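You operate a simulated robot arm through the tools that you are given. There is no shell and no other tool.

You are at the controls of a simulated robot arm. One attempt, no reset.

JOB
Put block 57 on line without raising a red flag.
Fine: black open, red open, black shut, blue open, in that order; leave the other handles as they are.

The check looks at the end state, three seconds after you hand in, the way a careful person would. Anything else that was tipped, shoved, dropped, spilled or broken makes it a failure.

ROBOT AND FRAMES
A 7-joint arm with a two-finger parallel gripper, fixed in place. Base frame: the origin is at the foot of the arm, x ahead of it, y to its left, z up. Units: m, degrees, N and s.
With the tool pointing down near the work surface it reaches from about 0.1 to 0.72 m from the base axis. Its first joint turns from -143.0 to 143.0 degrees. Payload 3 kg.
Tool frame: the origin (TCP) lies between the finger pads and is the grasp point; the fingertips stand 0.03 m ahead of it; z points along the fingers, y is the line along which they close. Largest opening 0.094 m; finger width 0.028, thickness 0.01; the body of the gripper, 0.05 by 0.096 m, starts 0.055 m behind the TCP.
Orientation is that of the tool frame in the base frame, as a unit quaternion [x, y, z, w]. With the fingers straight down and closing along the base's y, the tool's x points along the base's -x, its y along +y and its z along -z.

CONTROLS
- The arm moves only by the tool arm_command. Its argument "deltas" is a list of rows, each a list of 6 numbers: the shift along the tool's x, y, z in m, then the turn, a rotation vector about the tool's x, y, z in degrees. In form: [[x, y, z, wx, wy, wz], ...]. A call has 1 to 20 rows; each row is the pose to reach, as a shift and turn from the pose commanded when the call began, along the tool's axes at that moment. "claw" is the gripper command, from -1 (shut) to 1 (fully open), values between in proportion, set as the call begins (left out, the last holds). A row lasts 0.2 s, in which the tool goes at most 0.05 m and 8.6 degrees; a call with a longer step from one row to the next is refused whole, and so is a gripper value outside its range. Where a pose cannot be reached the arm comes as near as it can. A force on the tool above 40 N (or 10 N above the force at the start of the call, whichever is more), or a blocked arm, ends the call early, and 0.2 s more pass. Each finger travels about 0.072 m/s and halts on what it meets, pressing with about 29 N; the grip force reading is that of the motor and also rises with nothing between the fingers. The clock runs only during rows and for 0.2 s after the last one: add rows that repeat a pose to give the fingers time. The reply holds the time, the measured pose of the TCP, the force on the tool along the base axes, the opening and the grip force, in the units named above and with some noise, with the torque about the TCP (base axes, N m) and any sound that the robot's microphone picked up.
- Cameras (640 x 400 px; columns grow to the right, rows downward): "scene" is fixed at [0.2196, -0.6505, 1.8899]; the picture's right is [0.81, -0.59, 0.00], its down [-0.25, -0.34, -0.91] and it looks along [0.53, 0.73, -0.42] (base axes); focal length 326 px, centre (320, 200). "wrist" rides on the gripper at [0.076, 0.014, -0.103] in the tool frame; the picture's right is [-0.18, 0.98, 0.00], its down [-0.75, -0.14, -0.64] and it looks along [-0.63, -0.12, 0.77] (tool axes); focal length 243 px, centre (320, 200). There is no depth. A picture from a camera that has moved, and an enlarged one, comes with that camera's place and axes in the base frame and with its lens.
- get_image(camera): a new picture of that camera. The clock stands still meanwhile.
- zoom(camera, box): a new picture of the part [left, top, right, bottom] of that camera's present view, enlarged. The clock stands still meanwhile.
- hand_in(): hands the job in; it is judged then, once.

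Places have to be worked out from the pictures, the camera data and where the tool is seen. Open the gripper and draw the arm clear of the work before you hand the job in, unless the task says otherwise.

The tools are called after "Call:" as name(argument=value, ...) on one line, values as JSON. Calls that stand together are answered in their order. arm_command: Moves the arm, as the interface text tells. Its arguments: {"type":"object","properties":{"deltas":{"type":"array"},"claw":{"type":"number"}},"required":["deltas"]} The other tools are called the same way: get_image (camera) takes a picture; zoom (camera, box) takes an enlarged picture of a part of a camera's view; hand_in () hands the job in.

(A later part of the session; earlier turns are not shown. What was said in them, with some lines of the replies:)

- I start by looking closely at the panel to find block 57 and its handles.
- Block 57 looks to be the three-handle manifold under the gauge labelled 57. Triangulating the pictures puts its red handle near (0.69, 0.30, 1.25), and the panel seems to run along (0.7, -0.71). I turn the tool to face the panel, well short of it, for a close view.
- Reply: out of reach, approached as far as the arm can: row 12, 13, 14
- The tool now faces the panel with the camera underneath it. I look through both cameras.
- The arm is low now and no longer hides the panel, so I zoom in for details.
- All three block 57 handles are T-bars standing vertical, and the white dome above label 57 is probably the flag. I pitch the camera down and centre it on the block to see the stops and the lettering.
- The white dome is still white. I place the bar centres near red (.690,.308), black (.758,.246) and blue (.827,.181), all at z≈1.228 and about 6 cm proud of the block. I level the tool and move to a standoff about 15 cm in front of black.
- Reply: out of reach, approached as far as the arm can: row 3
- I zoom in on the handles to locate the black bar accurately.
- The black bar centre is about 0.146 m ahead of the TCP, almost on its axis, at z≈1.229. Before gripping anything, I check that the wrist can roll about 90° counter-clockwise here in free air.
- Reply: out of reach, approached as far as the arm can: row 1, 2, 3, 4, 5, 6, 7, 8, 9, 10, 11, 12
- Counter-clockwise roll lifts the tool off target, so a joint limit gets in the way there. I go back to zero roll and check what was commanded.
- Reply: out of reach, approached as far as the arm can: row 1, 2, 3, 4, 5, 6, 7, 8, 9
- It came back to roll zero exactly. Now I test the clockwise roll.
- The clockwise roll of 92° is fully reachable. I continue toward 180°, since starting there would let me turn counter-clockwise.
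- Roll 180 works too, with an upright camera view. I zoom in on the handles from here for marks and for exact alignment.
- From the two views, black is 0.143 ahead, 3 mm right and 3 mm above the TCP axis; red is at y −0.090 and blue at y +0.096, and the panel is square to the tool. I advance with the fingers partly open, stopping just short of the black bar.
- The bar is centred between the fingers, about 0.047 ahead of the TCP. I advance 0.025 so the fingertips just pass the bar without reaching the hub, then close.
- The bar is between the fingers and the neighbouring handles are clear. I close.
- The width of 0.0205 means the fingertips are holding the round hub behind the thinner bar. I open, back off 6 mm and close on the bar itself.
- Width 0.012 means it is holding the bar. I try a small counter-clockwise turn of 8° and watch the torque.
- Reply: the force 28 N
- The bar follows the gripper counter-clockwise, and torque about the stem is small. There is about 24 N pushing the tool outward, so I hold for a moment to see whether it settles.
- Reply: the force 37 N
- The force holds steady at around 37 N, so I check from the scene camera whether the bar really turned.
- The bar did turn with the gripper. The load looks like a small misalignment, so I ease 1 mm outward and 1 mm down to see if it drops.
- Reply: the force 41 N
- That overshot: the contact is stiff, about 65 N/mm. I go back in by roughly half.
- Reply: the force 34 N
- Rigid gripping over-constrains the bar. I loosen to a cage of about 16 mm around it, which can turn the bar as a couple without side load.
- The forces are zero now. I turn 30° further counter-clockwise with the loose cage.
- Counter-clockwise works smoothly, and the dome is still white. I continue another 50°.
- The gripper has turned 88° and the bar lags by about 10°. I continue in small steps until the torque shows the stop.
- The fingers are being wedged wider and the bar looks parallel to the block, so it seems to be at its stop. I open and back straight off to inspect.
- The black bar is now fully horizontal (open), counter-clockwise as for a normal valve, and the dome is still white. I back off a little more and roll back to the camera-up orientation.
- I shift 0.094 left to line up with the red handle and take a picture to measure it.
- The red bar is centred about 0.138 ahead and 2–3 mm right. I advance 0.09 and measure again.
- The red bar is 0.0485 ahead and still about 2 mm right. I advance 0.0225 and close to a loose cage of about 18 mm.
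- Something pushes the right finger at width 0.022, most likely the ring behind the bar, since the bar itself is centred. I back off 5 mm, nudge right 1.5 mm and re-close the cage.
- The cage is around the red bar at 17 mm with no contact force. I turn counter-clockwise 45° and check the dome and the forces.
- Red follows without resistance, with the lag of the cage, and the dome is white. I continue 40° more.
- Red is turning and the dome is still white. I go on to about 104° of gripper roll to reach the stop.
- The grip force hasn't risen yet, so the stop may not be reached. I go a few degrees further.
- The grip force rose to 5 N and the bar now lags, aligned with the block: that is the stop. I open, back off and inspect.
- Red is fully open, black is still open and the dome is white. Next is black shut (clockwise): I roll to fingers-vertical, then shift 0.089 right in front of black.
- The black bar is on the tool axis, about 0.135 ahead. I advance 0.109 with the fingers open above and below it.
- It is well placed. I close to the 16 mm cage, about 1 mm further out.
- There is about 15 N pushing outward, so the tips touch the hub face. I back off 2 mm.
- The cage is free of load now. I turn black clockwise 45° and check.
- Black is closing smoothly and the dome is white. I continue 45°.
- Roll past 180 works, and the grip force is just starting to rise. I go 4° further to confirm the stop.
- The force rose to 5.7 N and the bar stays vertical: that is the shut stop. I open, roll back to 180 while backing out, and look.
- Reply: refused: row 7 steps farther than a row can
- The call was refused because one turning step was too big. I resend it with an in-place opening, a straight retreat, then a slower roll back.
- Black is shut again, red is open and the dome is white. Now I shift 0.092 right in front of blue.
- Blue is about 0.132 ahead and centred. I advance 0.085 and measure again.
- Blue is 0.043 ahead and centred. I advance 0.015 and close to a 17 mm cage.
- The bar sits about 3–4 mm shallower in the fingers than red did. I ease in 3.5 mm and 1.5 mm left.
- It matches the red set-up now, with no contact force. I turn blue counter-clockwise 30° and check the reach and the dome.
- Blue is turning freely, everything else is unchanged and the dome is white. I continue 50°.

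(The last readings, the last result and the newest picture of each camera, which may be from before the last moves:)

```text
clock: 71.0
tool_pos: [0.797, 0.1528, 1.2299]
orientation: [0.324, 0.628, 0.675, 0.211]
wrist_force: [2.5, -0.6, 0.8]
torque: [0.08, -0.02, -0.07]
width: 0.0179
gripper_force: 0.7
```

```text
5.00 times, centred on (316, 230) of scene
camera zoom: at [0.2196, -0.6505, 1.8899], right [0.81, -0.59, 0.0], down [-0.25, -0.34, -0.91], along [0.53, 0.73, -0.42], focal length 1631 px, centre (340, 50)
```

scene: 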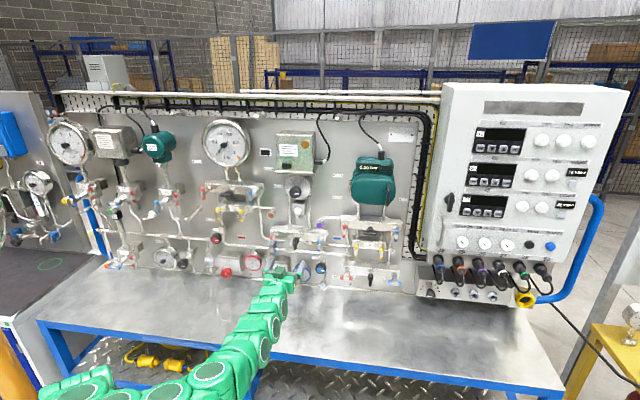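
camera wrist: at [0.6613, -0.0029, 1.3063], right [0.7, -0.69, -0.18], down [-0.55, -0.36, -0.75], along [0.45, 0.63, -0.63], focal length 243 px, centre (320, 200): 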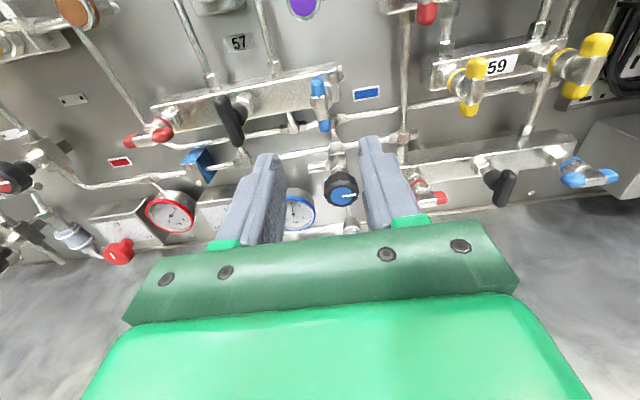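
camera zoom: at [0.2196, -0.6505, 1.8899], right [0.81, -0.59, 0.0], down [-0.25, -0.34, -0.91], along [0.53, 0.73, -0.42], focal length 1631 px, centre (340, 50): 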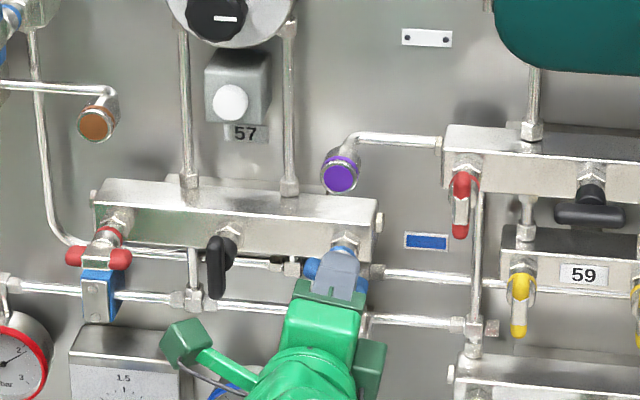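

Going well at 80°. I continue to about 104° and then nudge to the stop.

Call:
arm_command(deltas=[[0, 0, 0, 0, 0, -6], [0, 0, 0, 0, 0, -12], [0, 0, 0, 0, 0, -18], [0, 0, 0, 0, 0, -24], [0, 0, 0, 0, 0, -24]])

Call:
arm_command(deltas=[[0, 0, 0, 0, 0, -3], [0, 0, 0, 0, 0, -6], [0, 0, 0, 0, 0, -6]])

Call:
zoom(camera="wrist", box=[220, 60, 420, 260])

Call:
zoom(camera="scene", box=[276, 190, 356, 270])

```text
clock: 72.2
tool_pos: [0.7961, 0.1522, 1.228]
orientation: [0.186, 0.681, 0.617, 0.346]
wrist_force: [-0.1, -2.1, 6.4]
torque: [0.13, -0.03, -0.02]
width: 0.0208
gripper_force: 3.1
```

```text
clock: 73.0
tool_pos: [0.7986, 0.1527, 1.229]
orientation: [0.15, 0.691, 0.598, 0.378]
wrist_force: [-5.2, -7.0, 4.3]
torque: [1.07, 1.04, -0.16]
width: 0.0228
gripper_force: 45.3
```

```text
2.00 times, centred on (320, 160) of wrist
camera zoom: at [0.6715, 0.1333, 1.2168], right [-0.12, 0.11, 0.99], down [0.09, -0.99, 0.12], along [0.99, 0.1, 0.11], focal length 485 px, centre (320, 280)
```

zoom: 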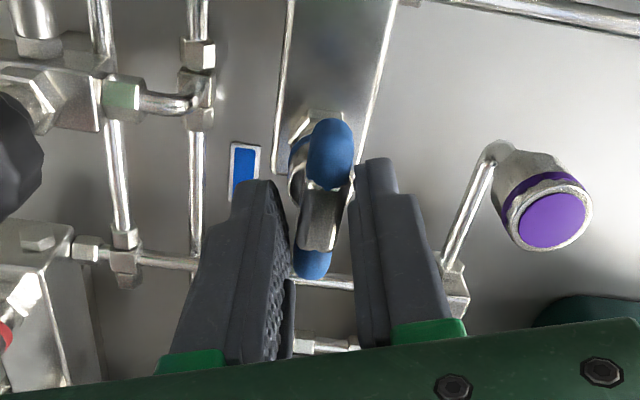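

```text
5.00 times, centred on (316, 230) of scene
camera zoom: at [0.2196, -0.6505, 1.8899], right [0.81, -0.59, 0.0], down [-0.25, -0.34, -0.91], along [0.53, 0.73, -0.42], focal length 1631 px, centre (340, 50)
```

zoom: 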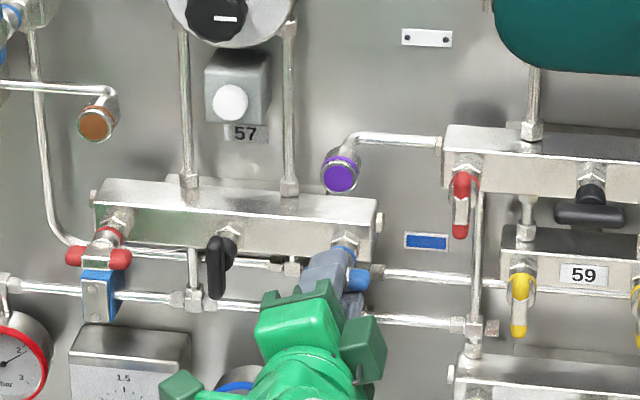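

The torque and grip force jumped, so blue is at its stop. I open in place and retreat straight out.

Call:
arm_command(deltas=[[0, 0, 0, 0, 0, 0], [0, 0, 0, 0, 0, 0], [0, 0, 0, 0, 0, 0], [0, 0, -0.02, 0, 0, 0], [0, 0, -0.04, 0, 0, 0], [0, 0, -0.065, 0, 0, 0], [0, 0, -0.09, 0, 0, 0], [0, 0, -0.115, 0, 0, 0], [0, 0, -0.14, 0, 0, 0], [0, 0, -0.14, 0, 0, 0]], claw=0)

Call:
get_image(camera="wrist")

Call:
zoom(camera="scene", box=[256, 180, 336, 260])

Call:
get_image(camera="scene")

```text
clock: 75.2
tool_pos: [0.7003, 0.0534, 1.2311]
orientation: [0.15, 0.691, 0.598, 0.377]
wrist_force: [0.1, 0.1, 0.0]
torque: [0.02, -0.02, 0.02]
width: 0.0473
gripper_force: 0.1
```

```text
taken
camera wrist: at [0.574, 0.0334, 1.2181], right [-0.12, 0.11, 0.99], down [0.09, -0.99, 0.12], along [0.99, 0.1, 0.11], focal length 243 px, centre (320, 200)
```

wrist: 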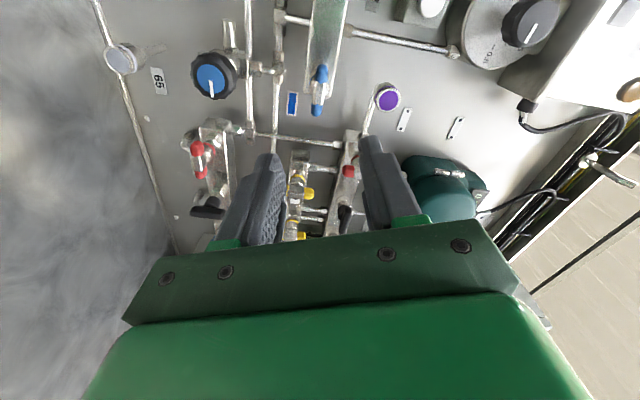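

```text
5.00 times, centred on (296, 220) of scene
camera zoom: at [0.2196, -0.6505, 1.8899], right [0.81, -0.59, 0.0], down [-0.25, -0.34, -0.91], along [0.53, 0.73, -0.42], focal length 1631 px, centre (440, 100)
```

zoom: 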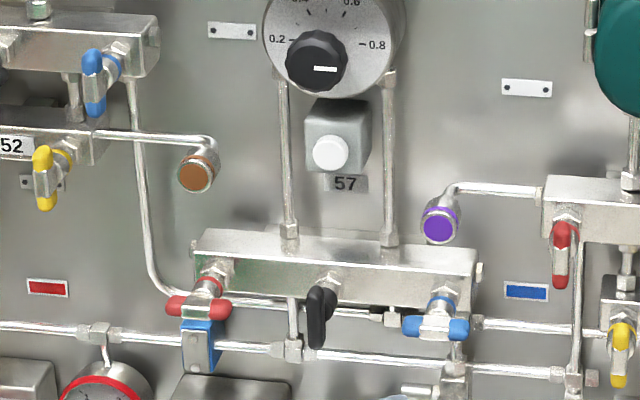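

```text
taken
```

scene: 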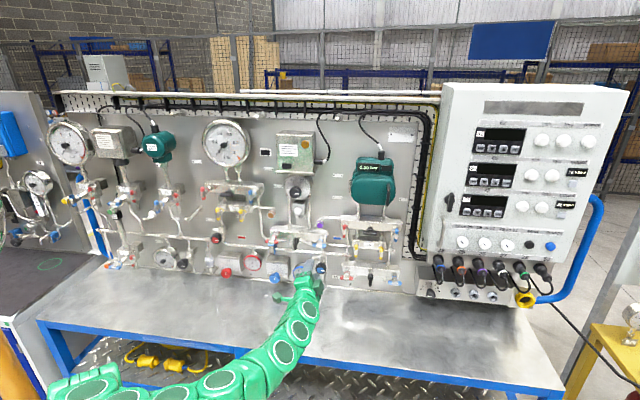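

Red and blue are open, black is shut and the dome is still white; the other handles are unchanged. I draw the arm further clear and open the gripper fully.

Call:
arm_command(deltas=[[0, 0.01, -0.02, 0, 0, 0], [0, 0.02, -0.04, 0, 0, 0], [0, 0.03, -0.06, 0, 0, 0], [0, 0.04, -0.08, 0, 0, 0], [0, 0.04, -0.1, 0, 0, 0], [0, 0.04, -0.1, 0, 0, 0], [0, 0.04, -0.1, 0, 0, 0]], claw=1)

Call:
get_image(camera="scene")

Call:
zoom(camera="scene", box=[240, 170, 420, 290])

Call:
zoom(camera="scene", box=[256, 170, 336, 250])

```text
clock: 76.8
tool_pos: [0.6197, -0.0092, 1.2662]
orientation: [0.151, 0.691, 0.598, 0.378]
wrist_force: [-0.3, 1.0, -0.1]
torque: [-0.04, 0.01, 0.02]
width: 0.094
gripper_force: 0.1
```

```text
taken
```

scene: 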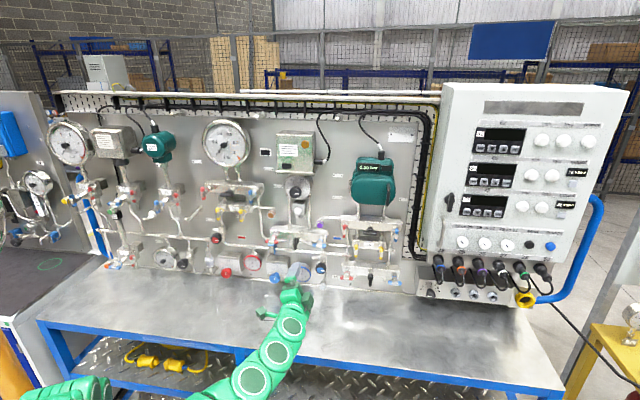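

```text
3.33 times, centred on (330, 230) of scene
camera zoom: at [0.2196, -0.6505, 1.8899], right [0.81, -0.59, 0.0], down [-0.25, -0.34, -0.91], along [0.53, 0.73, -0.42], focal length 1087 px, centre (287, 100)
```

zoom: 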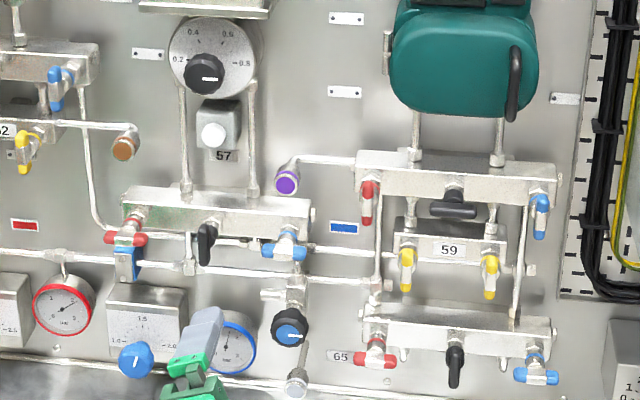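

```text
5.00 times, centred on (296, 210) of scene
camera zoom: at [0.2196, -0.6505, 1.8899], right [0.81, -0.59, 0.0], down [-0.25, -0.34, -0.91], along [0.53, 0.73, -0.42], focal length 1631 px, centre (440, 150)
```

zoom: 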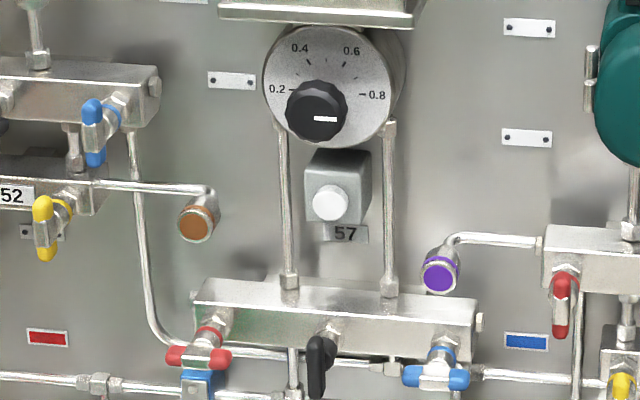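

Block 57 now shows red open, black shut and blue open. The flag dome is white, the neighbouring handles are unchanged, and the arm is clear with its gripper open, so I hand in.

Call:
hand_in()

```text
The job is handed in.
```

Block 57 is on line and I have handed the job in. I worked the handles in your order: black open, red open, black shut, blue open. I turned each one until it met its stop.

- **End state:** red and blue are horizontal (open) and black is vertical (shut), the same arrangement as block 65 next to it.
- **Which way is open:** nothing on the block marks it. I took horizontal as open because all three handles started vertical and turned counter-clockwise to a stop.
- **Red flag:** I took the white dome above label 57 to be the flag. It was white in every check I made, including the last one before hand-in.
- **Everything else:** in the last pictures the other handles near block 57 look unchanged. The arm is clear of the panel with its gripper open.

My first grip on the black handle was too rigid and put up to about 40 N on it. I switched to a looser hold for the rest and saw no damage.
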